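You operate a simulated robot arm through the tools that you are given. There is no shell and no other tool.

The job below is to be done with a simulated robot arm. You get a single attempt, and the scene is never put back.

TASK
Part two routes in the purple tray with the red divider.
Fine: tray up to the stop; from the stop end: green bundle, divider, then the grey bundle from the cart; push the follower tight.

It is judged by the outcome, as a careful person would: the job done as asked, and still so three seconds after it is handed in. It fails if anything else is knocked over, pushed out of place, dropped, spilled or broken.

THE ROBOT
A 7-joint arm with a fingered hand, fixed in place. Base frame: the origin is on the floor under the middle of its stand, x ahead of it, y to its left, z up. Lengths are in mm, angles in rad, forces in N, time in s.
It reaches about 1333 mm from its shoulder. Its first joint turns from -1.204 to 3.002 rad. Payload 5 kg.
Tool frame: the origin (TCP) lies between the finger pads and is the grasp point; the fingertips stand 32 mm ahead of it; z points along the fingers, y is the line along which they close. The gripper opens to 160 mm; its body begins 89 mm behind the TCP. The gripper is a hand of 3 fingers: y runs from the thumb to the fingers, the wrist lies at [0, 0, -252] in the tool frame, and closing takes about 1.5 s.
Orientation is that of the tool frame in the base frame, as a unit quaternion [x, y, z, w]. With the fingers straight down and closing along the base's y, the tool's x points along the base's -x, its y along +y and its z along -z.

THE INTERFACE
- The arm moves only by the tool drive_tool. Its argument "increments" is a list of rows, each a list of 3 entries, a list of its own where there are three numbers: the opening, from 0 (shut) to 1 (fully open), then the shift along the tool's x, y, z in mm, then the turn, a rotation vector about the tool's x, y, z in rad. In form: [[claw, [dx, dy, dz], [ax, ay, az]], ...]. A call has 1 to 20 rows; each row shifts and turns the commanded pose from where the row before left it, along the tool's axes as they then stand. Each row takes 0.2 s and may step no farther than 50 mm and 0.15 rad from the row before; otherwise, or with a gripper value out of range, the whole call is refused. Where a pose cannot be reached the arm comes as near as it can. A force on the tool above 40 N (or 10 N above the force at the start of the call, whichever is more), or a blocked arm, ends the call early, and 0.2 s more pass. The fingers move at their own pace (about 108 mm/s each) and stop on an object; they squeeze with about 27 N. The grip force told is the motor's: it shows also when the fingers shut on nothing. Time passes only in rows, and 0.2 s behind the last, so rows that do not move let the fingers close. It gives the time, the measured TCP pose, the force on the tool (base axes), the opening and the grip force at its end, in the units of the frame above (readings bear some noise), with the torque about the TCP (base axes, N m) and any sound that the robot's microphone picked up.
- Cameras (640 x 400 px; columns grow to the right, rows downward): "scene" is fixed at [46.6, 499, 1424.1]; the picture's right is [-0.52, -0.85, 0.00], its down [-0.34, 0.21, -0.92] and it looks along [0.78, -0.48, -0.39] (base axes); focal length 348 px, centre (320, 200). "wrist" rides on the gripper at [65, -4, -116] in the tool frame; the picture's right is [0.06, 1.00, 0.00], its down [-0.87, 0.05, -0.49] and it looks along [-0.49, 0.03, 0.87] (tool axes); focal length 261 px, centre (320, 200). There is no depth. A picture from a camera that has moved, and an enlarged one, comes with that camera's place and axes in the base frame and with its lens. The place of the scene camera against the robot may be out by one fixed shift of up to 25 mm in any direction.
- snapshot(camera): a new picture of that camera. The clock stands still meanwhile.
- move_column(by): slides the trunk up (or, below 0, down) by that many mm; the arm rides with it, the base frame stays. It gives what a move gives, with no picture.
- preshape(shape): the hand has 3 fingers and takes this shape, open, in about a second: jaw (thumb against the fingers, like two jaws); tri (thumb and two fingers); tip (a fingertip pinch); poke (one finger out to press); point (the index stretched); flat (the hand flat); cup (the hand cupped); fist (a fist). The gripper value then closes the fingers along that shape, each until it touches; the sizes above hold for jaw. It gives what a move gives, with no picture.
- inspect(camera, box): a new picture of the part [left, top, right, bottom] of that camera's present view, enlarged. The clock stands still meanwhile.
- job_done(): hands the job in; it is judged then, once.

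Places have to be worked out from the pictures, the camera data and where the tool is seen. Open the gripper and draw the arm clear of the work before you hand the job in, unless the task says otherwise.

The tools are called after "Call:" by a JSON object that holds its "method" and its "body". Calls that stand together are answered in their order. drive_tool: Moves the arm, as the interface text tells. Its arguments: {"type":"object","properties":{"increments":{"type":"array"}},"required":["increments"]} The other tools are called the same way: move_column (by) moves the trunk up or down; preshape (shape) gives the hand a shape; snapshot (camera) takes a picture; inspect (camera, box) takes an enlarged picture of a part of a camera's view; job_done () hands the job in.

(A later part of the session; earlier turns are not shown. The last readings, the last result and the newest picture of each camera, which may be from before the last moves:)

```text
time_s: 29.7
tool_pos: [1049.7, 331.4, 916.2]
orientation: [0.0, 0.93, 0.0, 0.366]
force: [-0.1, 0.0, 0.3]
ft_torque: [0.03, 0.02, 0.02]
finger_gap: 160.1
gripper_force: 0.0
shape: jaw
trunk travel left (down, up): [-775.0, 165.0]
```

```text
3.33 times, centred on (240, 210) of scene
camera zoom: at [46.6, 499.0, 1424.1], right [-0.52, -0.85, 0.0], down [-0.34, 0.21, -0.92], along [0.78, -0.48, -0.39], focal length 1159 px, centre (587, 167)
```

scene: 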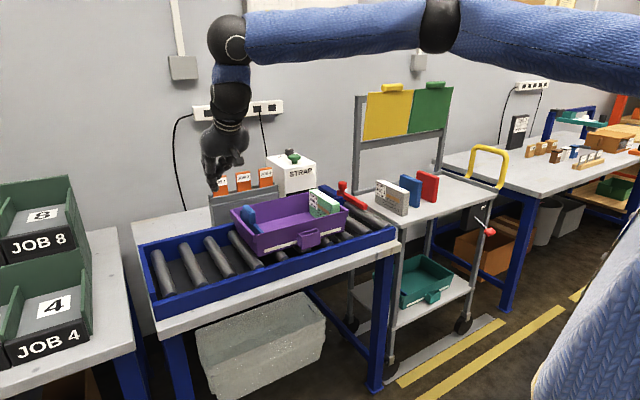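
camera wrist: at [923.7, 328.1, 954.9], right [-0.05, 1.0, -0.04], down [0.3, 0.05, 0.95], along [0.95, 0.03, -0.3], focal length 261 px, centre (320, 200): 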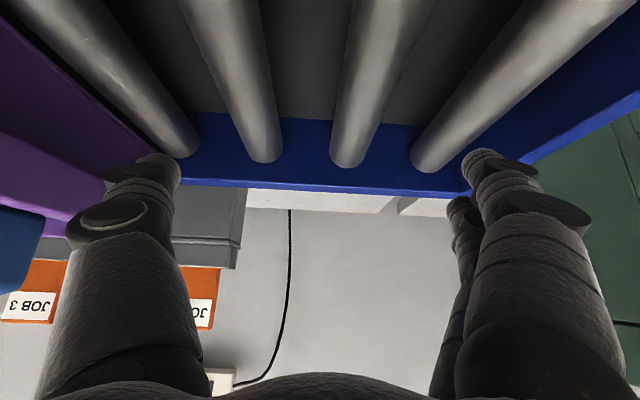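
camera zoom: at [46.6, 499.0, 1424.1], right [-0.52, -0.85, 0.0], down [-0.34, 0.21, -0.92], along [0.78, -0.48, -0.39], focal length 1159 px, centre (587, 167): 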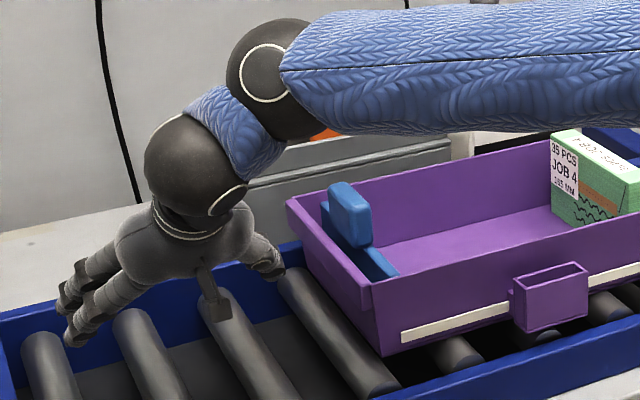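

The thumb is beside the flange at about mid-width of the tray. I push slowly in -y, 5 mm per row, watching the force.

Call:
{"method": "drive_tool", "body": {"increments": [[1, [0, -5, 0], [0, 0, 0]], [1, [0, -5, 0], [0, 0, 0]], [1, [0, -5, 0], [0, 0, 0]], [1, [0, -5, 0], [0, 0, 0]], [1, [0, -5, 0], [0, 0, 0]], [1, [0, -5, 0], [0, 0, 0]], [1, [0, -5, 0], [0, 0, 0]], [1, [0, -5, 0], [0, 0, 0]]]}}

Call:
{"method": "snapshot", "body": {"camera": "wrist"}}

Call:
{"method": "inspect", "body": {"camera": "scene", "box": [200, 150, 400, 275]}}

```text
time_s: 31.5
tool_pos: [1049.7, 290.8, 913.0]
orientation: [0.0, 0.931, -0.001, 0.366]
force: [-0.2, 1.2, -0.8]
ft_torque: [0.06, 0.05, -0.01]
finger_gap: 159.8
gripper_force: 0.1
shape: jaw
trunk travel left (down, up): [-775.0, 165.0]
```

```text
taken
camera wrist: at [924.0, 287.1, 953.0], right [-0.05, 1.0, -0.04], down [0.3, 0.06, 0.95], along [0.95, 0.03, -0.3], focal length 261 px, centre (320, 200)
```

wrist: 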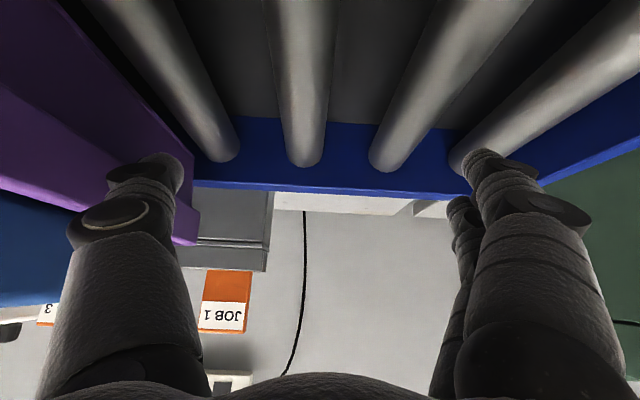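

```text
3.20 times, centred on (300, 212) of scene
camera zoom: at [46.6, 499.0, 1424.1], right [-0.52, -0.85, 0.0], down [-0.34, 0.21, -0.92], along [0.78, -0.48, -0.39], focal length 1113 px, centre (384, 160)
```

zoom: 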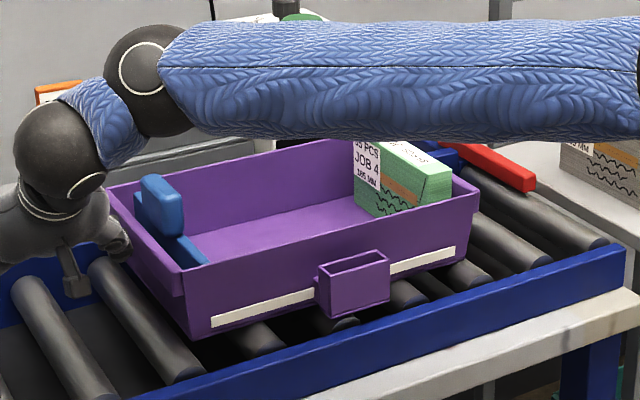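

The thumb is touching and the tray has started to roll, with about 1 N of resistance. I keep pushing slowly for another 110 mm or so.

Call:
{"method": "drive_tool", "body": {"increments": [[1, [0, -5, 0], [0, 0, 0]], [1, [0, -5, 0], [0, 0, 0]], [1, [0, -6, 0], [0, 0, 0]], [1, [0, -6, 0], [0, 0, 0]], [1, [0, -6, 0], [0, 0, 0]], [1, [0, -6, 0], [0, 0, 0]], [1, [0, -6, 0], [0, 0, 0]], [1, [0, -6, 0], [0, 0, 0]], [1, [0, -6, 0], [0, 0, 0]], [1, [0, -6, 0], [0, 0, 0]], [1, [0, -6, 0], [0, 0, 0]], [1, [0, -6, 0], [0, 0, 0]], [1, [0, -6, 0], [0, 0, 0]], [1, [0, -6, 0], [0, 0, 0]], [1, [0, -6, 0], [0, 0, 0]], [1, [0, -6, 0], [0, 0, 0]], [1, [0, -5, 0], [0, 0, 0]], [1, [0, -5, 0], [0, 0, 0]]]}}

Call:
{"method": "snapshot", "body": {"camera": "scene"}}

Call:
{"method": "inspect", "body": {"camera": "scene", "box": [200, 150, 400, 275]}}

```text
time_s: 35.3
tool_pos: [1048.9, 186.7, 913.6]
orientation: [0.0, 0.931, 0.0, 0.365]
force: [-0.2, 1.2, 0.2]
ft_torque: [0.06, 0.03, 0.02]
finger_gap: 159.6
gripper_force: 0.0
shape: jaw
trunk travel left (down, up): [-775.0, 165.0]
```

```text
taken
```

scene: 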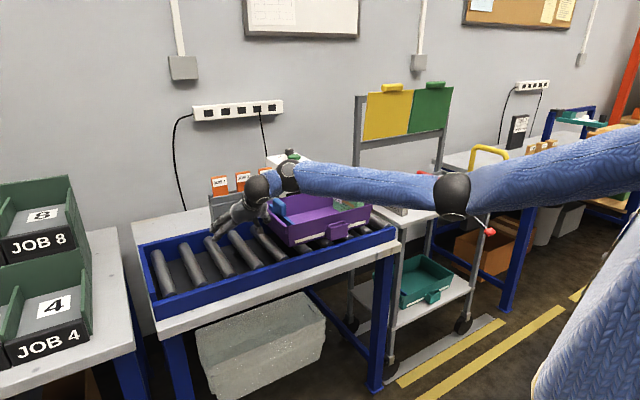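

```text
3.20 times, centred on (300, 212) of scene
camera zoom: at [46.6, 499.0, 1424.1], right [-0.52, -0.85, 0.0], down [-0.34, 0.21, -0.92], along [0.78, -0.48, -0.39], focal length 1113 px, centre (384, 160)
```

zoom: 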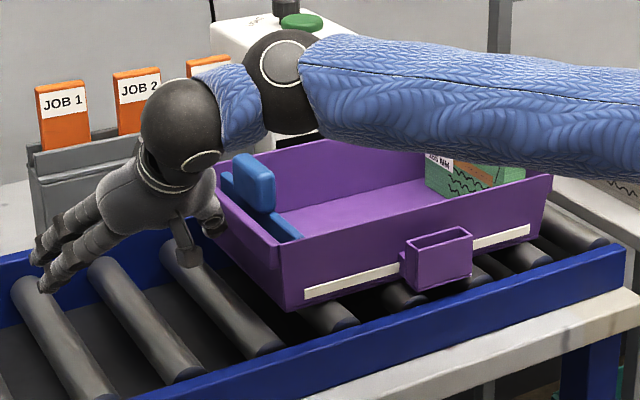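

The tray has rolled about 104 mm, with the green bundle still standing. I continue in 4 mm rows until the stop shows up as a force.

Call:
{"method": "drive_tool", "body": {"increments": [[1, [0, -4, 0], [0, 0, 0]], [1, [0, -4, 0], [0, 0, 0]], [1, [0, -4, 0], [0, 0, 0]], [1, [0, -4, 0], [0, 0, 0]], [1, [0, -4, 0], [0, 0, 0]], [1, [0, -4, 0], [0, 0, 0]], [1, [0, -4, 0], [0, 0, 0]], [1, [0, -4, 0], [0, 0, 0]], [1, [0, -3, 0], [0, 0, 0]], [1, [0, -3, 0], [0, 0, 0]]]}}

Call:
{"method": "inspect", "body": {"camera": "scene", "box": [220, 150, 420, 275]}}

Call:
{"method": "snapshot", "body": {"camera": "wrist"}}

```text
time_s: 37.5
tool_pos: [1049.9, 148.0, 913.2]
orientation: [0.001, 0.931, -0.001, 0.366]
force: [-0.5, 0.5, 0.2]
ft_torque: [0.06, 0.01, 0.02]
finger_gap: 159.7
gripper_force: 0.1
shape: jaw
trunk travel left (down, up): [-775.0, 165.0]
```

```text
3.20 times, centred on (320, 212) of scene
camera zoom: at [46.6, 499.0, 1424.1], right [-0.52, -0.85, 0.0], down [-0.34, 0.21, -0.92], along [0.78, -0.48, -0.39], focal length 1113 px, centre (320, 160)
```

zoom: 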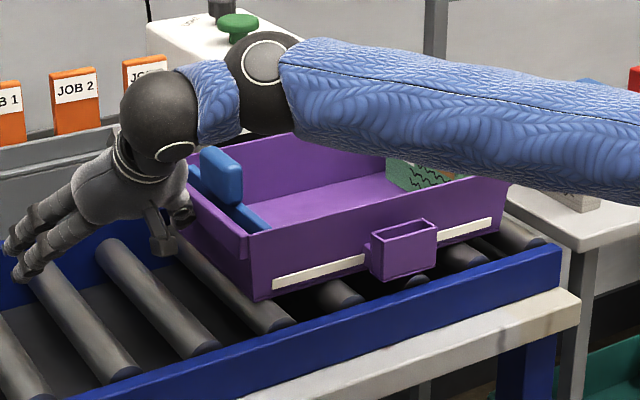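

```text
taken
camera wrist: at [924.2, 145.3, 953.7], right [-0.04, 1.0, -0.04], down [0.3, 0.05, 0.95], along [0.95, 0.03, -0.3], focal length 261 px, centre (320, 200)
```

wrist: 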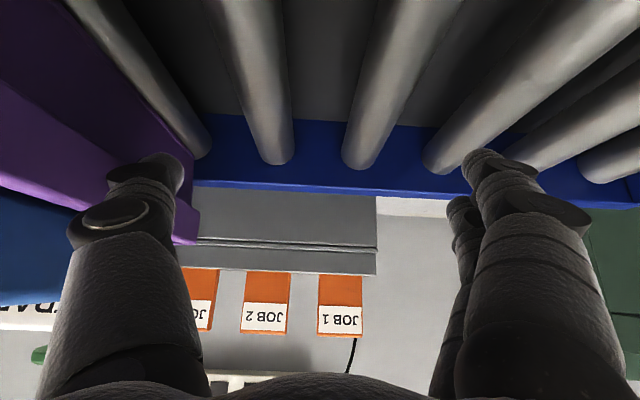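

No stop force yet (0.5 N), so the tray must be within a couple of centimetres of it. I continue in 3 mm rows.

Call:
{"method": "drive_tool", "body": {"increments": [[1, [0, -3, 0], [0, 0, 0]], [1, [0, -3, 0], [0, 0, 0]], [1, [0, -3, 0], [0, 0, 0]], [1, [0, -3, 0], [0, 0, 0]], [1, [0, -3, 0], [0, 0, 0]], [1, [0, -3, 0], [0, 0, 0]]]}}

Call:
{"method": "inspect", "body": {"camera": "scene", "box": [220, 150, 420, 275]}}

```text
time_s: 38.9
tool_pos: [1048.7, 133.2, 915.1]
orientation: [-0.001, 0.931, 0.0, 0.366]
force: [-2.4, 8.8, 1.8]
ft_torque: [-0.08, 0.0, -0.08]
finger_gap: 159.7
gripper_force: 0.0
shape: jaw
trunk travel left (down, up): [-775.0, 165.0]
```

```text
3.20 times, centred on (320, 212) of scene
camera zoom: at [46.6, 499.0, 1424.1], right [-0.52, -0.85, 0.0], down [-0.34, 0.21, -0.92], along [0.78, -0.48, -0.39], focal length 1113 px, centre (320, 160)
```

zoom: 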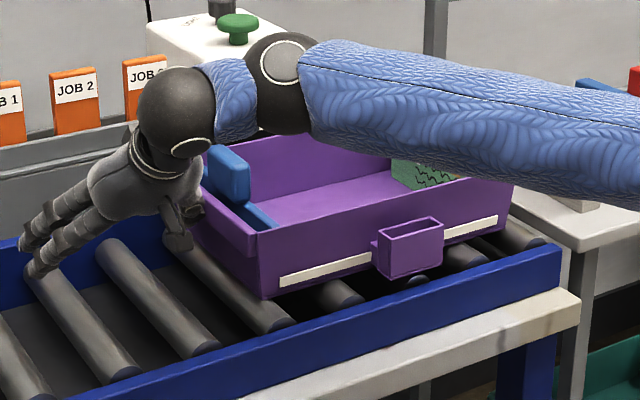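

A reaction of 8.8 N has appeared and the hand lags its command by about 3 mm: the tray is against the stop. I add 2 mm to confirm the force rises and that this isn't a snag.

Call:
{"method": "drive_tool", "body": {"increments": [[1, [0, -2, 0], [0, 0, 0]], [1, [0, 0, 0], [0, 0, 0]]]}}

```text
time_s: 39.5
tool_pos: [1049.2, 130.9, 915.0]
orientation: [-0.001, 0.931, 0.0, 0.366]
force: [-2.6, 11.6, 3.9]
ft_torque: [-0.16, -0.03, -0.04]
finger_gap: 159.2
gripper_force: 0.1
shape: jaw
trunk travel left (down, up): [-775.0, 165.0]
```

The force rose to 11.6 N, which confirms the tray is seated on the stop. I back the thumb off in +y, rise, draw back and straighten the hand.

Call:
{"method": "drive_tool", "body": {"increments": [[1, [0, 15, 0], [0, 0, 0]], [1, [0, 25, 0], [0, 0, 0]], [1, [-21.8, 0, -23.4], [0, 0, 0]], [1, [-21.8, 0, -23.4], [0, 0, 0]], [1, [-21.8, 0, -23.4], [0, 0, 0]], [1, [-21.8, 0, -23.4], [0, 0, 0]], [1, [-21.8, 0, -23.4], [0, 0, 0]], [1, [-21.8, 0, -23.4], [0, 0, 0]], [1, [0, 0, -48], [0, 0, 0]], [1, [0, 0, -48], [0, 0, 0]], [1, [0, 0, -48], [0, 0, 0]], [1, [0, 0, 0], [0, 0.15, 0]], [1, [0, 0, 0], [0, 0.15, 0]], [1, [0, 0, 0], [0, 0.15, 0]], [1, [0, 0, 0], [0, 0.15, 0]], [1, [0, 0, 0], [0, 0.15, 0]], [1, [0, 0, 0], [0, 0, 0]]]}}

Call:
{"method": "snapshot", "body": {"camera": "scene"}}

```text
time_s: 43.1
tool_pos: [998.9, 198.5, 1181.9]
orientation: [-0.001, 0.999, 0.0, 0.05]
force: [0.2, -0.9, -0.6]
ft_torque: [-0.04, 0.02, -0.02]
finger_gap: 160.0
gripper_force: 0.1
shape: jaw
out of reach, approached as far as the arm can: row 14, 15, 16
trunk travel left (down, up): [-775.0, 165.0]
```

```text
taken
```

scene: 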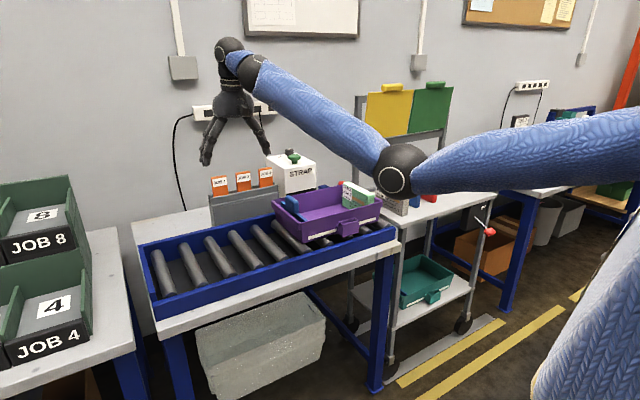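

The tray sits at the stop with the green bundle still upright in it. The hand is high and nearly straight (0.1 rad of tilt left). I straighten it fully while moving back to a viewing place over the shifted tray.

Call:
{"method": "drive_tool", "body": {"increments": [[1, [20, -10, 0], [0, 0.1, 0]], [1, [16, -44, 4], [0, 0, 0]], [1, [16, -44, 4], [0, 0, 0]], [1, [16, -44, 4], [0, 0, 0]], [1, [16, -44, 4], [0, 0, 0]], [1, [16, -44, 4], [0, 0, 0]], [1, [16, -44, 4], [0, 0, 0]], [1, [16, -44, 4], [0, 0, 0]], [1, [0, -20, 0], [0, 0, 0]], [1, [0, 0, 0], [0, 0, 0]]]}}

Call:
{"method": "snapshot", "body": {"camera": "wrist"}}

Call:
{"method": "inspect", "body": {"camera": "wrist", "box": [170, 60, 470, 260]}}

Call:
{"method": "snapshot", "body": {"camera": "scene"}}

```text
time_s: 45.3
tool_pos: [1027.2, 42.9, 1080.3]
orientation: [0.001, 1.0, 0.0, 0.001]
force: [0.9, 0.9, 0.0]
ft_torque: [-0.05, 0.0, 0.0]
finger_gap: 159.8
gripper_force: 0.1
shape: jaw
out of reach, approached as far as the arm can: row 1, 2, 3, 4, 5, 6, 7, 8, 9
trunk travel left (down, up): [-775.0, 165.0]
```

```text
taken
camera wrist: at [962.6, 38.1, 1195.7], right [-0.06, 1.0, 0.0], down [0.87, 0.05, 0.49], along [0.49, 0.03, -0.87], focal length 261 px, centre (320, 200)
```

wrist: 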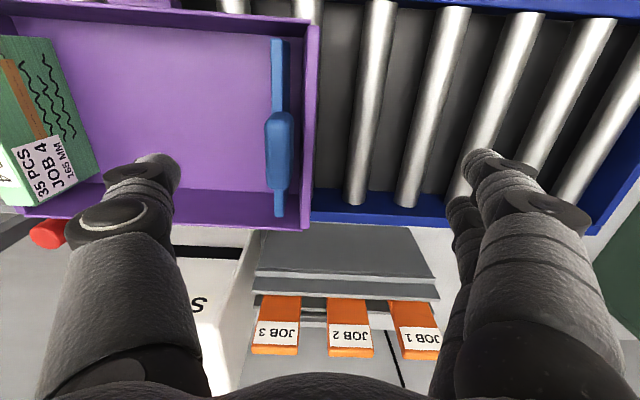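

```text
2.00 times, centred on (320, 160) of wrist
camera zoom: at [962.6, 38.1, 1195.7], right [-0.06, 1.0, 0.0], down [0.87, 0.05, 0.49], along [0.49, 0.03, -0.87], focal length 521 px, centre (320, 280)
```

zoom: 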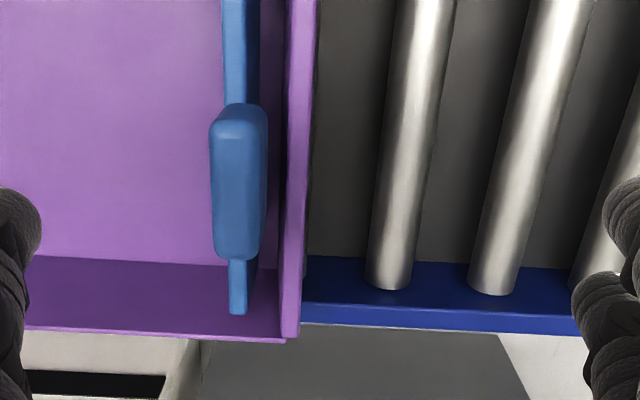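

```text
taken
```

scene: 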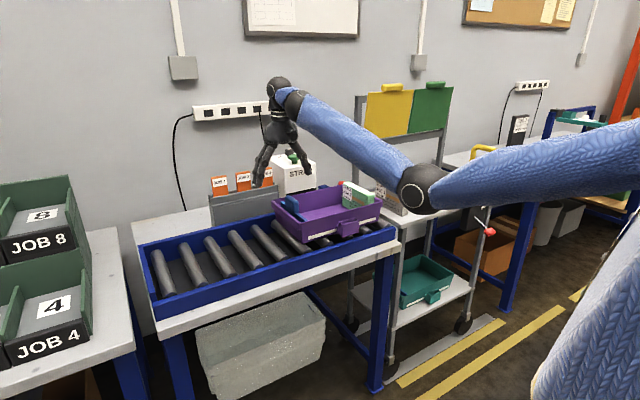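

The arm slid along its reach boundary and is now at (1027, 43, 1080), clear of everything. I pull straight back in -x to leave the boundary before moving sideways.

Call:
{"method": "drive_tool", "body": {"increments": [[1, [40, 0, 0], [0, 0, 0]], [1, [40, 0, 0], [0, 0, 0]], [1, [40, 0, -10], [0, 0, 0]], [1, [40, 0, -10], [0, 0, 0]], [1, [0, 0, 0], [0, 0, 0]]]}}

Call:
{"method": "snapshot", "body": {"camera": "scene"}}

```text
time_s: 46.5
tool_pos: [1026.2, 42.2, 1081.3]
orientation: [0.0, 1.0, -0.001, 0.0]
force: [-0.3, 0.1, 0.0]
ft_torque: [0.02, -0.01, 0.0]
finger_gap: 160.0
gripper_force: 0.0
shape: jaw
out of reach, approached as far as the arm can: row 1, 2, 3, 4
trunk travel left (down, up): [-775.0, 165.0]
```

```text
taken
```

scene: 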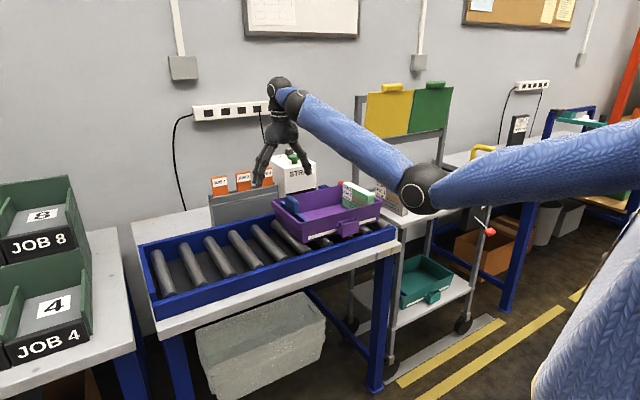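

Pulling back was refused: the elbow has dropped below the shoulder–wrist line, so the wrist joint is at its limit with the hand vertical. I tilt the hand forward again to free the wrist and see how the elbow responds.

Call:
{"method": "drive_tool", "body": {"increments": [[1, [0, 0, 0], [0, -0.15, 0]], [1, [0, 0, 0], [0, -0.15, 0]], [1, [0, 0, 0], [0, -0.15, 0]], [1, [0, 0, 0], [0, 0, 0]]]}}

Call:
{"method": "snapshot", "body": {"camera": "scene"}}

```text
time_s: 47.5
tool_pos: [1027.7, 42.1, 1080.7]
orientation: [0.0, 0.975, -0.001, 0.223]
force: [0.0, -0.1, -0.4]
ft_torque: [-0.07, 0.0, -0.02]
finger_gap: 159.9
gripper_force: 0.1
shape: jaw
trunk travel left (down, up): [-775.0, 165.0]
```

```text
taken
```

scene: 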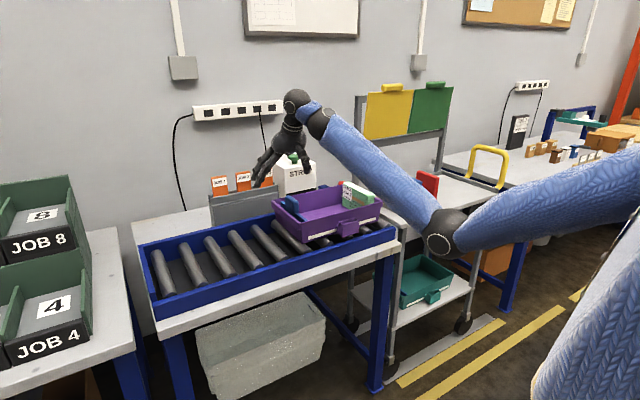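

The elbow now hangs below the line at about (505, -130, 1035), clear of everything. To flip it back up I first raise the hand and stretch the arm straight high above the table, then come down and back.

Call:
{"method": "drive_tool", "body": {"increments": [[1, [-17.4, 0, -36], [0, 0, 0]], [1, [-17.4, 0, -36], [0, 0, 0]], [1, [-17.4, 0, -36], [0, 0, 0]], [1, [-17.4, 0, -36], [0, 0, 0]], [1, [-36, 0, 17.4], [0, 0, 0]], [1, [-36, 0, 17.4], [0, 0, 0]], [1, [0, 0, 0], [0, 0, 0]]]}}

Call:
{"method": "snapshot", "body": {"camera": "scene"}}

```text
time_s: 49.1
tool_pos: [1107.1, 40.6, 1241.2]
orientation: [0.0, 0.975, 0.001, 0.223]
force: [-0.8, 0.3, -0.1]
ft_torque: [-0.01, 0.02, -0.02]
finger_gap: 160.0
gripper_force: 0.0
shape: jaw
trunk travel left (down, up): [-775.0, 165.0]
```

```text
taken
```

scene: 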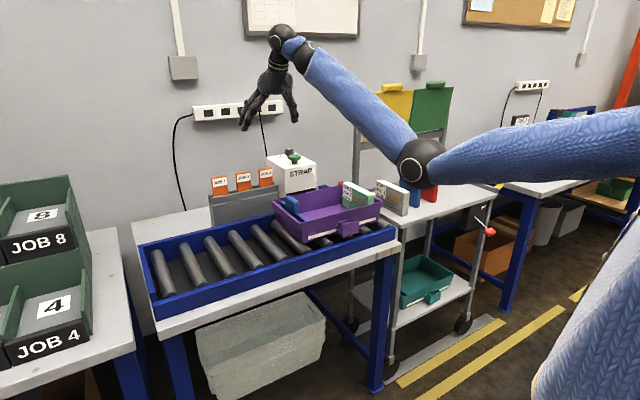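

Nearly straight now. I stretch the last bit, then lower the hand along the limit so the elbow should break upward.

Call:
{"method": "drive_tool", "body": {"increments": [[1, [-27, 0, 13], [0, 0, 0]], [1, [-13, 0, 6], [0, 0, 0]], [1, [21.9, 0, 33.8], [0, 0, 0]], [1, [21.9, 0, 33.8], [0, 0, 0]], [1, [21.9, 0, 33.8], [0, 0, 0]], [1, [0, 0, 0], [0, 0, 0]]]}}

Call:
{"method": "snapshot", "body": {"camera": "scene"}}

```text
time_s: 50.5
tool_pos: [1137.9, 41.7, 1119.5]
orientation: [0.0, 0.975, 0.0, 0.224]
force: [0.4, 0.7, 0.9]
ft_torque: [-0.01, 0.0, 0.02]
finger_gap: 160.1
gripper_force: 0.0
shape: jaw
trunk travel left (down, up): [-775.0, 165.0]
```

```text
taken
```

scene: 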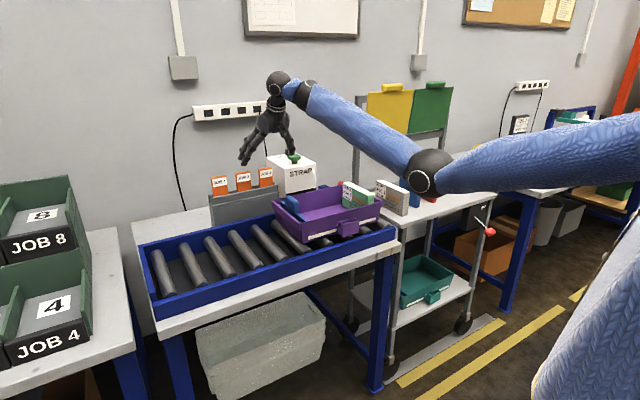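

The elbow is still slightly below the line because the arm never quite reached its limit. I rise a little and stretch forward until the limit is reported, staying well above the strapping machine (knob top z ≈ 1040).

Call:
{"method": "drive_tool", "body": {"increments": [[1, [-17.4, 0, -36], [0, 0, 0]], [1, [-17.4, 0, -36], [0, 0, 0]], [1, [-22.5, 0, 10.9], [0, 0, 0]], [1, [-22.5, 0, 10.9], [0, 0, 0]], [1, [-22.5, 0, 10.9], [0, 0, 0]], [1, [0, 0, 0], [0, 0, 0]]]}}

Call:
{"method": "snapshot", "body": {"camera": "scene"}}

```text
time_s: 51.9
tool_pos: [1211.3, 42.3, 1200.0]
orientation: [0.0, 0.975, 0.0, 0.223]
force: [0.4, -0.4, 0.5]
ft_torque: [-0.01, 0.01, 0.0]
finger_gap: 160.2
gripper_force: 0.0
shape: jaw
trunk travel left (down, up): [-775.0, 165.0]
```

```text
taken
```

scene: 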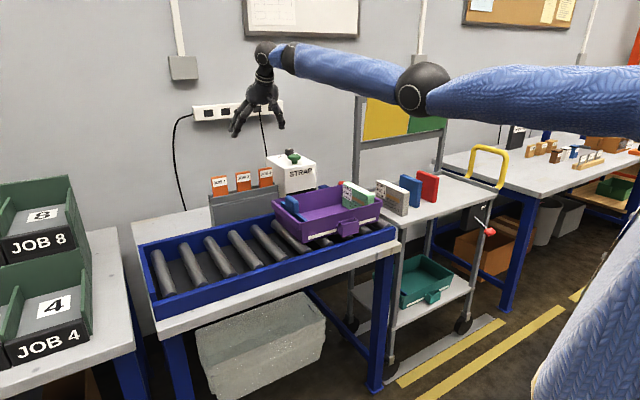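

The arm is now almost straight at (1211, 42, 1200). I keep away from the wall and use height instead: rise until the limit is reported, then lower.

Call:
{"method": "drive_tool", "body": {"increments": [[1, [-17.4, 0, -36], [0, 0, 0]], [1, [-17.4, 0, -36], [0, 0, 0]], [1, [-17.4, 0, -36], [0, 0, 0]], [1, [0, 0, 0], [0, 0, 0]]]}}

Call:
{"method": "snapshot", "body": {"camera": "scene"}}

```text
time_s: 52.9
tool_pos: [1213.5, 41.0, 1320.3]
orientation: [0.0, 0.975, 0.0, 0.222]
force: [-0.3, -0.2, -0.3]
ft_torque: [0.0, 0.01, 0.02]
finger_gap: 160.2
gripper_force: 0.1
shape: jaw
trunk travel left (down, up): [-775.0, 165.0]
```

```text
taken
```

scene: 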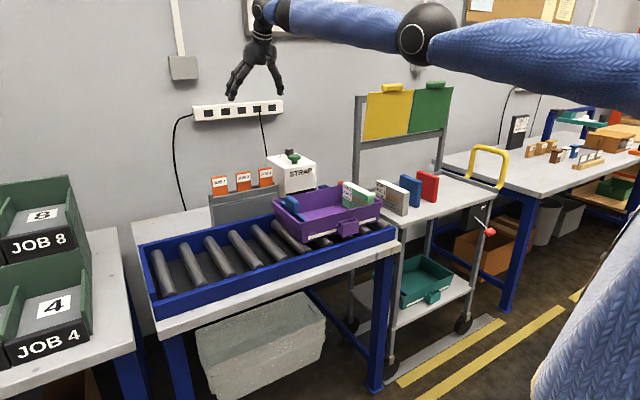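

The arm is straight now, or slightly elbow-up. I draw straight back in -x and watch which way the elbow goes.

Call:
{"method": "drive_tool", "body": {"increments": [[1, [36, 0, -17.4], [0, 0, 0]], [1, [36, 0, -17.4], [0, 0, 0]], [1, [36, 0, -17.4], [0, 0, 0]], [1, [36, 0, -17.4], [0, 0, 0]], [1, [0, 0, 0], [0, 0, 0]]]}}

Call:
{"method": "snapshot", "body": {"camera": "scene"}}

```text
time_s: 54.1
tool_pos: [1051.4, 43.7, 1321.3]
orientation: [-0.001, 0.975, 0.001, 0.223]
force: [-0.7, 0.3, -1.0]
ft_torque: [-0.03, 0.01, -0.01]
finger_gap: 160.2
gripper_force: 0.1
shape: jaw
trunk travel left (down, up): [-775.0, 165.0]
```

```text
taken
```

scene: 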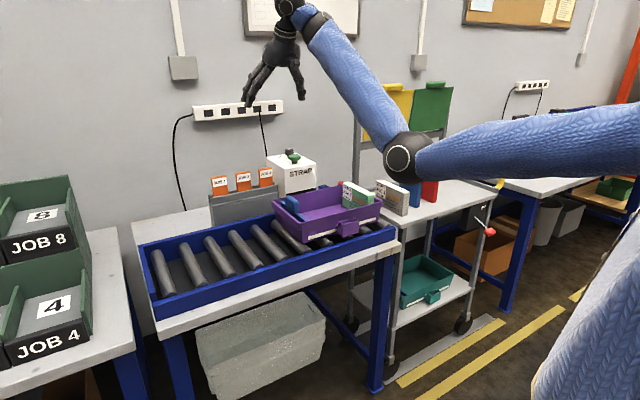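

It bent downward again: drawing back while stretched upward favours elbow-down. A straight descent from full stretch should break it upward. I stretch up and forward, high in free air, until the limit is reported.

Call:
{"method": "drive_tool", "body": {"increments": [[1, [-35.4, 0, -27.3], [0, 0, 0]], [1, [-35.4, 0, -27.3], [0, 0, 0]], [1, [-35.4, 0, -27.3], [0, 0, 0]], [1, [-35.4, 0, -27.3], [0, 0, 0]], [1, [-35.4, 0, -27.3], [0, 0, 0]], [1, [-35.4, 0, -27.3], [0, 0, 0]], [1, [0, 0, 0], [0, 0, 0]]]}}

Call:
{"method": "snapshot", "body": {"camera": "scene"}}

```text
time_s: 55.7
tool_pos: [1156.0, 38.2, 1541.7]
orientation: [0.0, 0.975, 0.0, 0.222]
force: [1.1, -1.0, -1.9]
ft_torque: [0.04, 0.04, 0.03]
finger_gap: 159.9
gripper_force: 0.1
shape: jaw
out of reach, approached as far as the arm can: row 6
trunk travel left (down, up): [-775.0, 165.0]
```

```text
taken
```

scene: 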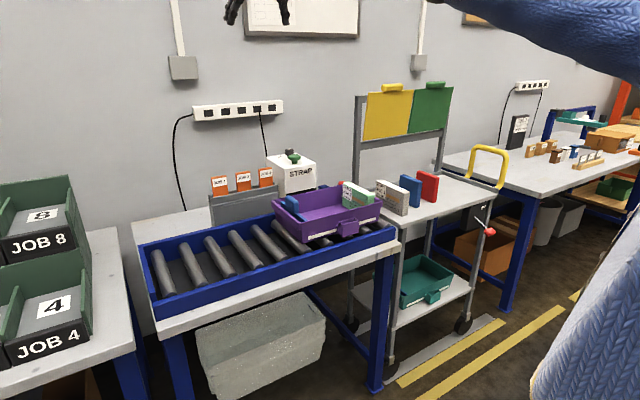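

The limit is reached, so the arm is straight. Now I lower straight down.

Call:
{"method": "drive_tool", "body": {"increments": [[1, [17.4, 0, 36], [0, 0, 0]], [1, [17.4, 0, 36], [0, 0, 0]], [1, [17.4, 0, 36], [0, 0, 0]], [1, [17.4, 0, 36], [0, 0, 0]], [1, [17.4, 0, 36], [0, 0, 0]], [1, [17.4, 0, 36], [0, 0, 0]], [1, [0, 0, 0], [0, 0, 0]]]}}

Call:
{"method": "snapshot", "body": {"camera": "scene"}}

Call:
{"method": "inspect", "body": {"camera": "scene", "box": [260, 160, 460, 285]}}

```text
time_s: 57.3
tool_pos: [1152.3, 41.9, 1305.1]
orientation: [-0.001, 0.975, 0.0, 0.222]
force: [-0.4, -0.2, 0.8]
ft_torque: [0.02, -0.01, -0.03]
finger_gap: 159.9
gripper_force: 0.1
shape: jaw
trunk travel left (down, up): [-775.0, 165.0]
```

```text
taken
```

scene: 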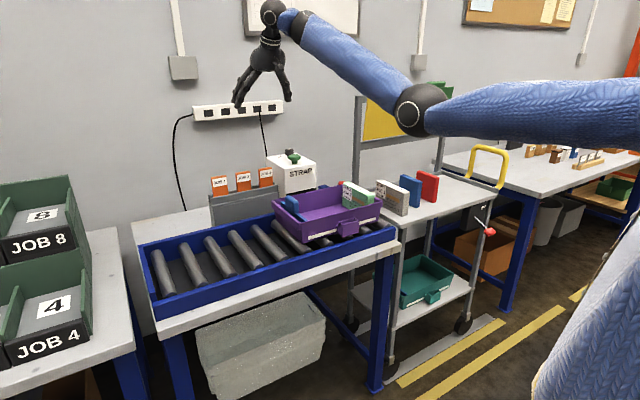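

```text
3.20 times, centred on (360, 222) of scene
camera zoom: at [46.6, 499.0, 1424.1], right [-0.52, -0.85, 0.0], down [-0.34, 0.21, -0.92], along [0.78, -0.48, -0.39], focal length 1113 px, centre (192, 128)
```

zoom: 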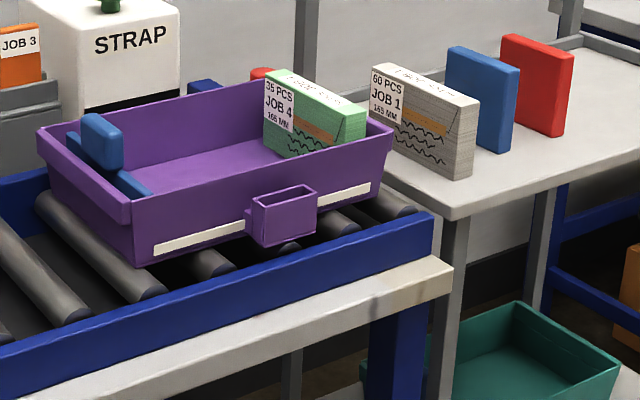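

The tray is seated and all else is undisturbed, but the elbow is still below the line. Raising the trunk lifts the shoulder relative to the work, which favours an elbow-up posture with the hand pointing down, so I raise it fully (free space above).

Call:
{"method": "move_column", "body": {"by": 165}}

Call:
{"method": "snapshot", "body": {"camera": "wrist"}}

```text
time_s: 59.2
tool_pos: [1153.6, 41.1, 1468.2]
orientation: [0.0, 0.975, 0.001, 0.222]
force: [-0.9, 0.2, 1.0]
ft_torque: [-0.02, -0.01, 0.03]
finger_gap: 159.9
gripper_force: 0.0
shape: jaw
trunk travel left (down, up): [-940.0, 0.0]
```

```text
taken
camera wrist: at [1045.7, 37.2, 1543.9], right [-0.06, 1.0, -0.03], down [0.57, 0.05, 0.82], along [0.82, 0.03, -0.57], focal length 261 px, centre (320, 200)
```

wrist: 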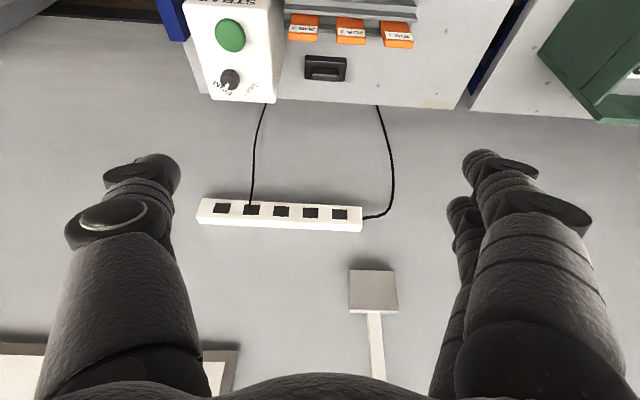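

Now I come down at full forward stretch, shifting a bit to +y to stay off the strapping machine, to straighten the arm while it slopes less upward.

Call:
{"method": "drive_tool", "body": {"increments": [[1, [10.2, 10, 39.5], [0, 0, 0]], [1, [10.2, 10, 39.5], [0, 0, 0]], [1, [10.2, 10, 39.5], [0, 0, 0]], [1, [10.2, 10, 39.5], [0, 0, 0]], [1, [10.2, 10, 39.5], [0, 0, 0]], [1, [0, 0, 0], [0, 0, 0]]]}}

Call:
{"method": "snapshot", "body": {"camera": "scene"}}

```text
time_s: 60.6
tool_pos: [1193.7, 89.8, 1268.9]
orientation: [0.001, 0.975, -0.001, 0.224]
force: [0.7, -0.2, -0.4]
ft_torque: [0.03, -0.01, 0.0]
finger_gap: 159.8
gripper_force: 0.0
shape: jaw
trunk travel left (down, up): [-940.0, 0.0]
```

```text
taken
```

scene: 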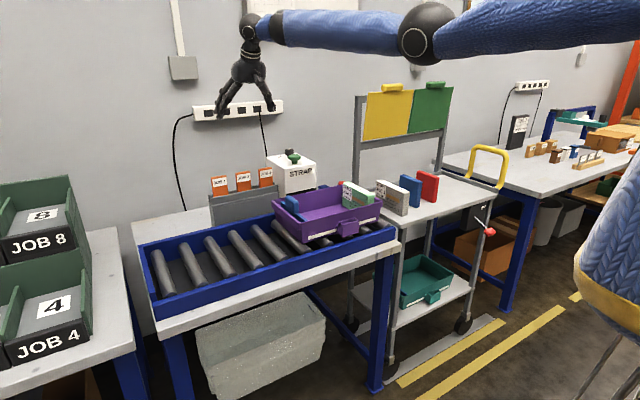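

The arm is now almost perfectly straight and level. I stretch the last bit and then un-tilt the hand, which should force the forearm to slope down with the elbow up.

Call:
{"method": "drive_tool", "body": {"increments": [[1, [-13.5, 0, 6.5], [0, 0, 0]], [1, [-13.5, 0, 6.5], [0, 0, 0]], [1, [0, 0, 0], [0, 0.15, 0]], [1, [0, 0, 0], [0, 0.15, 0]], [1, [0, 0, 0], [0, 0.15, 0]], [1, [0, 0, 0], [0, 0, 0]]]}}

Call:
{"method": "snapshot", "body": {"camera": "scene"}}

```text
time_s: 62.0
tool_pos: [1151.4, 95.3, 1267.0]
orientation: [0.0, 0.993, 0.003, 0.119]
force: [0.2, -0.5, -0.5]
ft_torque: [0.01, 0.02, 0.0]
finger_gap: 159.8
gripper_force: 0.2
shape: jaw
out of reach, approached as far as the arm can: row 2, 3, 4, 5
trunk travel left (down, up): [-940.0, 0.0]
```

```text
taken
```

scene: 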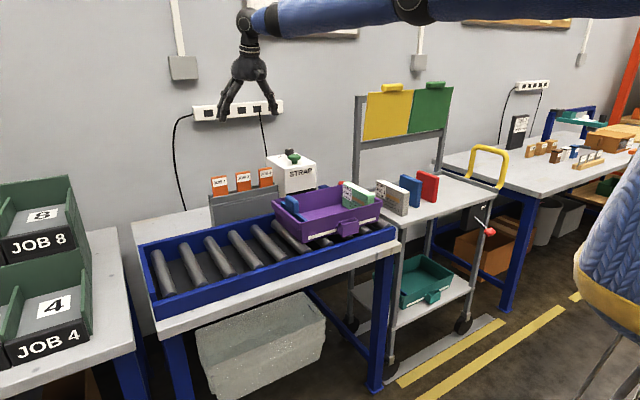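

The elbow has flipped above the line. I draw back and slightly down to settle into this posture.

Call:
{"method": "drive_tool", "body": {"increments": [[1, [42.4, 0, 5.1], [0, 0, 0]], [1, [42.4, 0, 5.1], [0, 0, 0]], [1, [42.4, 0, 5.1], [0, 0, 0]], [1, [42.4, 0, 5.1], [0, 0, 0]], [1, [0, 0, 0], [0, 0, 0]]]}}

Call:
{"method": "snapshot", "body": {"camera": "scene"}}

```text
time_s: 63.2
tool_pos: [1061.4, 95.8, 1234.9]
orientation: [-0.001, 0.994, 0.001, 0.105]
force: [1.4, 0.3, -0.1]
ft_torque: [0.02, 0.01, -0.02]
finger_gap: 160.0
gripper_force: 0.0
shape: jaw
out of reach, approached as far as the arm can: row 3, 4
trunk travel left (down, up): [-940.0, 0.0]
```

```text
taken
```

scene: 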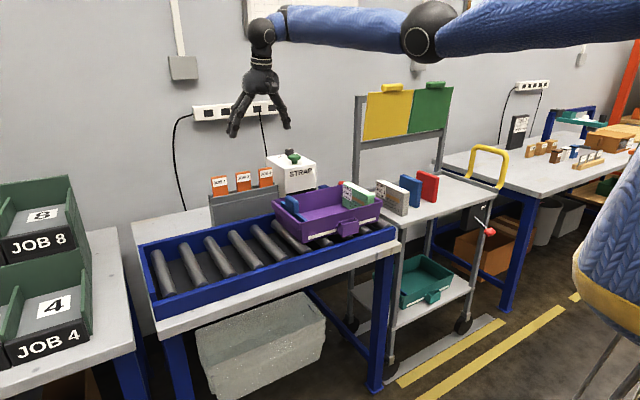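

The arm is straight here and the wrist again limits pulling back with so little tilt. I'll instead work with a constant forward tilt of about 0.66 rad, which suits this arm posture with the trunk raised. I tilt and then draw back and down, checking for limits.

Call:
{"method": "drive_tool", "body": {"increments": [[1, [0, 0, 0], [0, -0.15, 0]], [1, [0, 0, 0], [0, -0.15, 0]], [1, [0, 0, 0], [0, -0.15, 0]], [1, [30, 0, 0], [0, 0, 0]], [1, [30, 0, 0], [0, 0, 0]], [1, [30, 0, 0], [0, 0, 0]], [1, [0, 0, 0], [0, 0, 0]]]}}

Call:
{"method": "snapshot", "body": {"camera": "scene"}}

```text
time_s: 64.8
tool_pos: [989.9, 96.3, 1180.9]
orientation: [0.0, 0.946, 0.001, 0.324]
force: [0.5, -0.2, 0.5]
ft_torque: [0.0, 0.0, 0.02]
finger_gap: 159.9
gripper_force: 0.0
shape: jaw
trunk travel left (down, up): [-940.0, 0.0]
```

```text
taken
```

scene: 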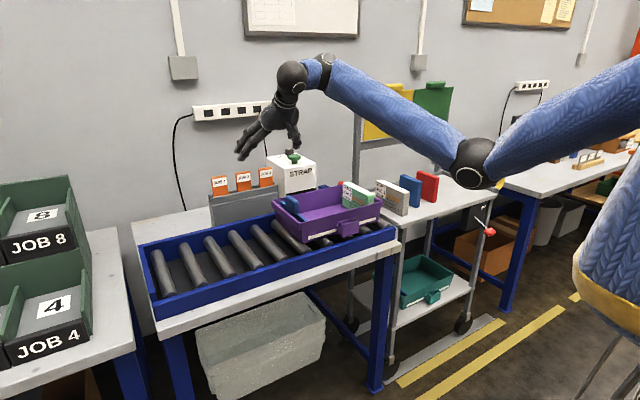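

No limits were hit at this tilt. I traverse toward the cart in -y at this height (fingertips at z ≈ 1155, x about 1010, clear of the machine and of the board frame at x ≈ 1138).

Call:
{"method": "drive_tool", "body": {"increments": [[1, [0, -40, 0], [0, 0, 0]], [1, [0, -45, 0], [0, 0, 0]], [1, [0, -45, 0], [0, 0, 0]], [1, [0, -45, 0], [0, 0, 0]], [1, [0, -45, 0], [0, 0, 0]], [1, [0, -45, 0], [0, 0, 0]], [1, [0, -45, 0], [0, 0, 0]], [1, [0, 0, 0], [0, 0, 0]]]}}

Call:
{"method": "snapshot", "body": {"camera": "scene"}}

Call:
{"method": "snapshot", "body": {"camera": "wrist"}}

```text
time_s: 66.6
tool_pos: [991.4, -213.6, 1180.3]
orientation: [0.0, 0.946, 0.001, 0.325]
force: [0.8, -0.5, 0.2]
ft_torque: [-0.01, -0.02, -0.03]
finger_gap: 159.8
gripper_force: 0.0
shape: jaw
trunk travel left (down, up): [-940.0, 0.0]
```

```text
taken
```

scene: 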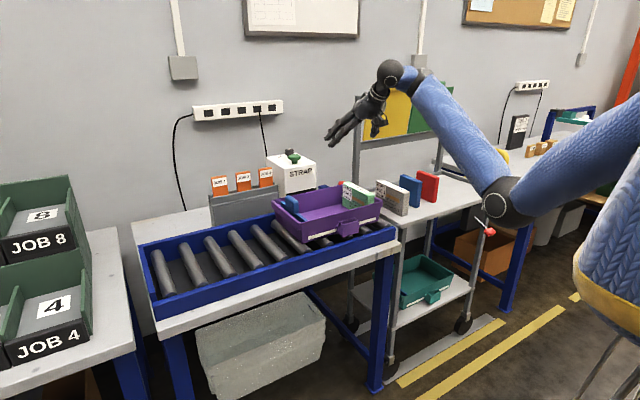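

```text
taken
camera wrist: at [868.8, -217.3, 1230.6], right [-0.05, 1.0, -0.04], down [0.38, 0.05, 0.92], along [0.92, 0.03, -0.39], focal length 261 px, centre (320, 200)
```

wrist: 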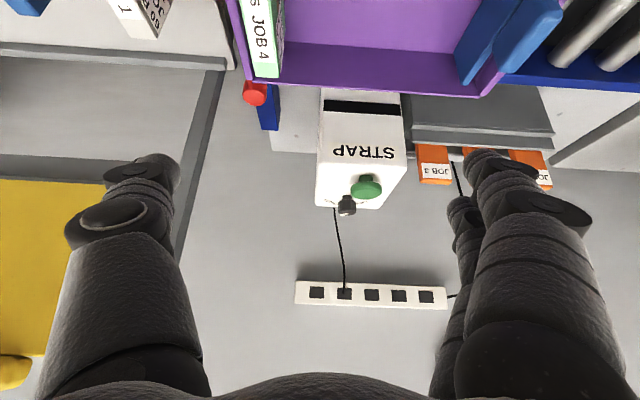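

The traverse works without limits in this posture. I continue to the red divider's y (-628), sinking gently to z ≈ 1110.

Call:
{"method": "drive_tool", "body": {"increments": [[1, [4.9, -45, 6.3], [0, 0, 0]], [1, [4.9, -45, 6.3], [0, 0, 0]], [1, [4.9, -45, 6.3], [0, 0, 0]], [1, [4.9, -45, 6.3], [0, 0, 0]], [1, [4.9, -45, 6.3], [0, 0, 0]], [1, [4.9, -45, 6.3], [0, 0, 0]], [1, [4.9, -45, 6.3], [0, 0, 0]], [1, [4.9, -45, 6.3], [0, 0, 0]], [1, [4.9, -45, 6.3], [0, 0, 0]], [1, [0, 0, 0], [0, 0, 0]]]}}

Call:
{"method": "snapshot", "body": {"camera": "scene"}}

Call:
{"method": "snapshot", "body": {"camera": "wrist"}}

```text
time_s: 68.8
tool_pos: [990.8, -615.4, 1109.0]
orientation: [-0.001, 0.946, 0.001, 0.325]
force: [-0.3, 1.2, 0.2]
ft_torque: [-0.02, -0.02, 0.03]
finger_gap: 160.0
gripper_force: 0.1
shape: jaw
trunk travel left (down, up): [-940.0, 0.0]
```

```text
taken
```

scene: 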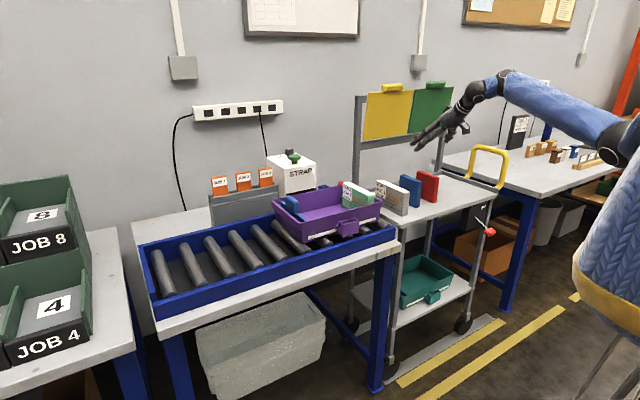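

```text
taken
camera wrist: at [870.2, -620.9, 1159.0], right [-0.05, 1.0, -0.04], down [0.38, 0.05, 0.92], along [0.92, 0.03, -0.39], focal length 261 px, centre (320, 200)
```

wrist: 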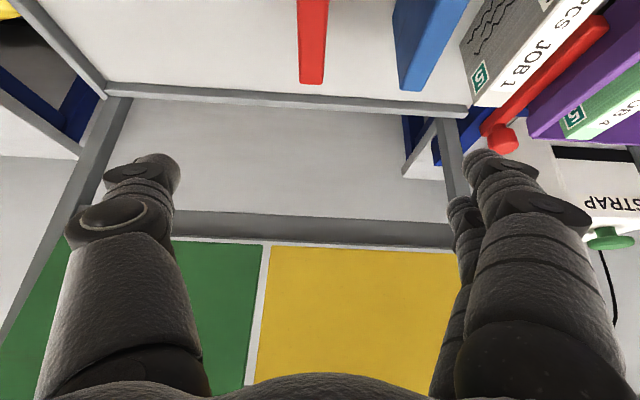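

The divider's far top corner ray confirms red at y ≈ -640 to -615, far end x ≈ 1066, top z ≈ 951. I part-close to about 55 mm so the knuckles clear the blue divider, centre on y = -627.5 and lower to z ≈ 1000 for a check.

Call:
{"method": "drive_tool", "body": {"increments": [[0.34, [0, -12, 0], [0, 0, 0]], [0.34, [16.7, 0, 33], [0, 0, 0]], [0.34, [16.7, 0, 33], [0, 0, 0]], [0.34, [16.7, 0, 33], [0, 0, 0]], [0.34, [0, 0, 0], [0, 0, 0]]]}}

Call:
{"method": "snapshot", "body": {"camera": "wrist"}}

Call:
{"method": "inspect", "body": {"camera": "scene", "box": [360, 90, 520, 230]}}

```text
time_s: 70.0
tool_pos: [1012.4, -629.9, 1000.1]
orientation: [0.0, 0.946, 0.002, 0.325]
force: [-0.2, 1.1, -0.1]
ft_torque: [0.02, -0.01, -0.01]
finger_gap: 54.6
gripper_force: 0.0
shape: jaw
trunk travel left (down, up): [-940.0, 0.0]
```

```text
taken
camera wrist: at [890.1, -634.0, 1049.7], right [-0.05, 1.0, -0.04], down [0.38, 0.05, 0.92], along [0.92, 0.03, -0.39], focal length 261 px, centre (320, 200)
```

wrist: 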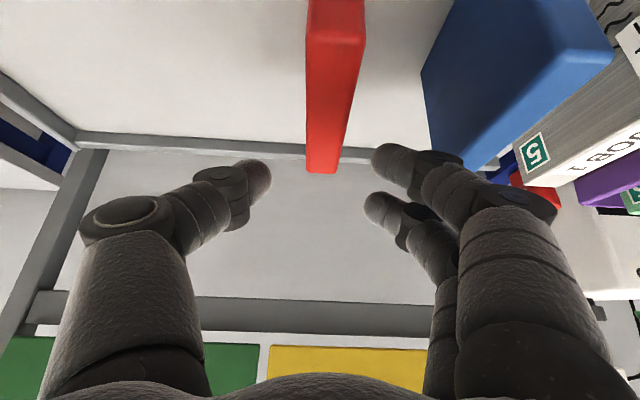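

```text
2.86 times, centred on (440, 160) of scene
camera zoom: at [46.6, 499.0, 1424.1], right [-0.52, -0.85, 0.0], down [-0.34, 0.21, -0.92], along [0.78, -0.48, -0.39], focal length 994 px, centre (-23, 314)
```

zoom: 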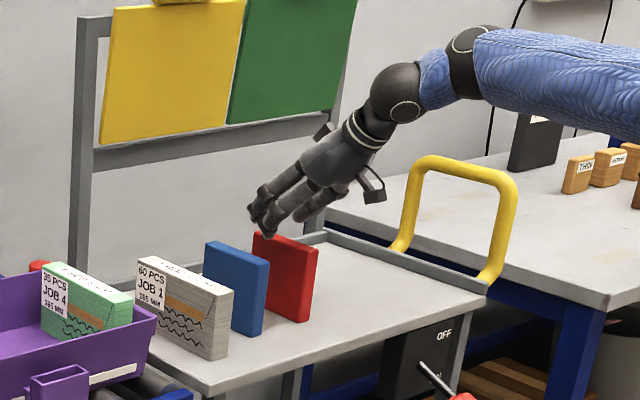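

The red plate sits between the thumb and the fingers, about 2 mm off centre, and the knuckles clear the blue plate by about 14 mm. I lower slowly to a grasp height of z ≈ 916.

Call:
{"method": "drive_tool", "body": {"increments": [[0.34, [13, -1, 16.7], [0, 0, 0]], [0.34, [13, 0, 16.7], [0, 0, 0]], [0.34, [13, 0, 16.7], [0, 0, 0]], [0.34, [13, 0, 16.7], [0, 0, 0]], [0.34, [0, 0, 0], [0, 0, 0]]]}}

Call:
{"method": "snapshot", "body": {"camera": "wrist"}}

Call:
{"method": "inspect", "body": {"camera": "scene", "box": [360, 110, 500, 230]}}

```text
time_s: 71.2
tool_pos: [1012.4, -630.3, 914.8]
orientation: [0.0, 0.946, 0.001, 0.325]
force: [0.1, -0.5, 0.2]
ft_torque: [-0.04, -0.01, -0.03]
finger_gap: 54.9
gripper_force: 0.1
shape: jaw
trunk travel left (down, up): [-940.0, 0.0]
```

```text
taken
camera wrist: at [891.3, -634.6, 965.4], right [-0.05, 1.0, -0.04], down [0.38, 0.05, 0.92], along [0.92, 0.03, -0.39], focal length 261 px, centre (320, 200)
```

wrist: 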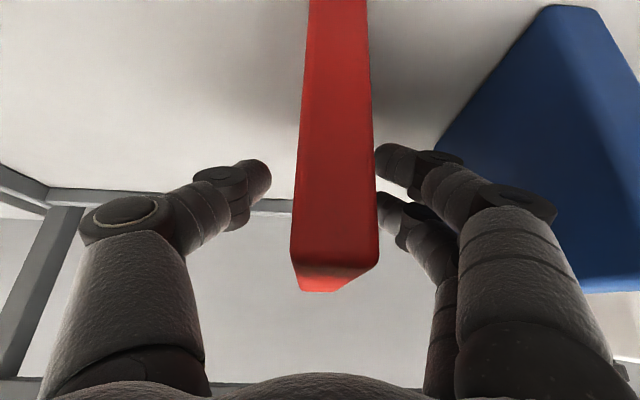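

```text
3.33 times, centred on (430, 170) of scene
camera zoom: at [46.6, 499.0, 1424.1], right [-0.52, -0.85, 0.0], down [-0.34, 0.21, -0.92], along [0.78, -0.48, -0.39], focal length 1159 px, centre (-47, 300)
```

zoom: 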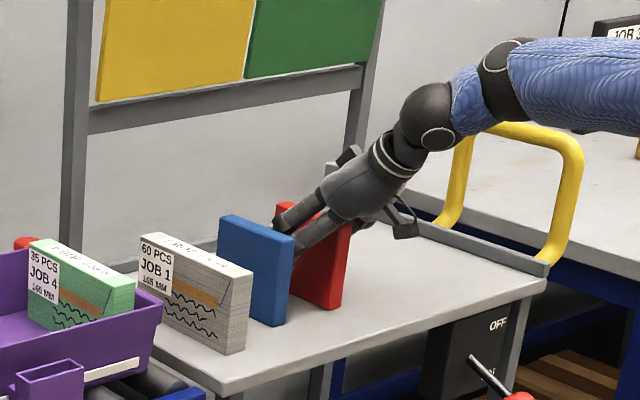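

The plate's near end lies between the fingers, centred at y ≈ -627.5 while the TCP is at -630.3. I shift +2.7 mm and close.

Call:
{"method": "drive_tool", "body": {"increments": [[0.34, [0, 2.7, 0], [0, 0, 0]], [0.34, [0, 0, 0], [0, 0, 0]], [0, [0, 0, 0], [0, 0, 0]], [0, [0, 0, 0], [0, 0, 0]], [0, [0, 0, 0], [0, 0, 0]], [0, [0, 0, 0], [0, 0, 0]], [0, [0, 0, 0], [0, 0, 0]]]}}

Call:
{"method": "snapshot", "body": {"camera": "wrist"}}

Call:
{"method": "inspect", "body": {"camera": "scene", "box": [360, 110, 500, 230]}}

```text
time_s: 72.8
tool_pos: [1013.7, -627.7, 914.8]
orientation: [0.001, 0.946, 0.002, 0.325]
force: [0.3, 0.7, 0.6]
ft_torque: [0.03, 0.01, 0.0]
finger_gap: 18.8
gripper_force: 26.8
shape: jaw
trunk travel left (down, up): [-940.0, 0.0]
```

```text
taken
camera wrist: at [891.6, -632.1, 965.0], right [-0.05, 1.0, -0.04], down [0.38, 0.05, 0.92], along [0.92, 0.03, -0.39], focal length 261 px, centre (320, 200)
```

wrist: 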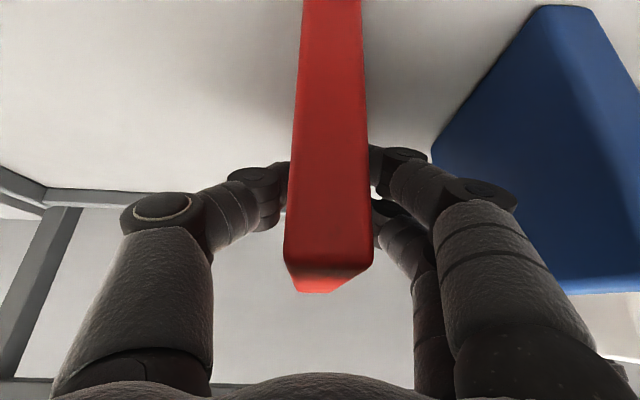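

```text
3.33 times, centred on (430, 170) of scene
camera zoom: at [46.6, 499.0, 1424.1], right [-0.52, -0.85, 0.0], down [-0.34, 0.21, -0.92], along [0.78, -0.48, -0.39], focal length 1159 px, centre (-47, 300)
```

zoom: 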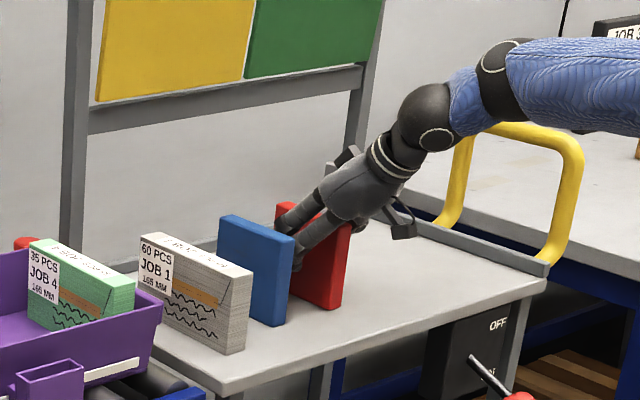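

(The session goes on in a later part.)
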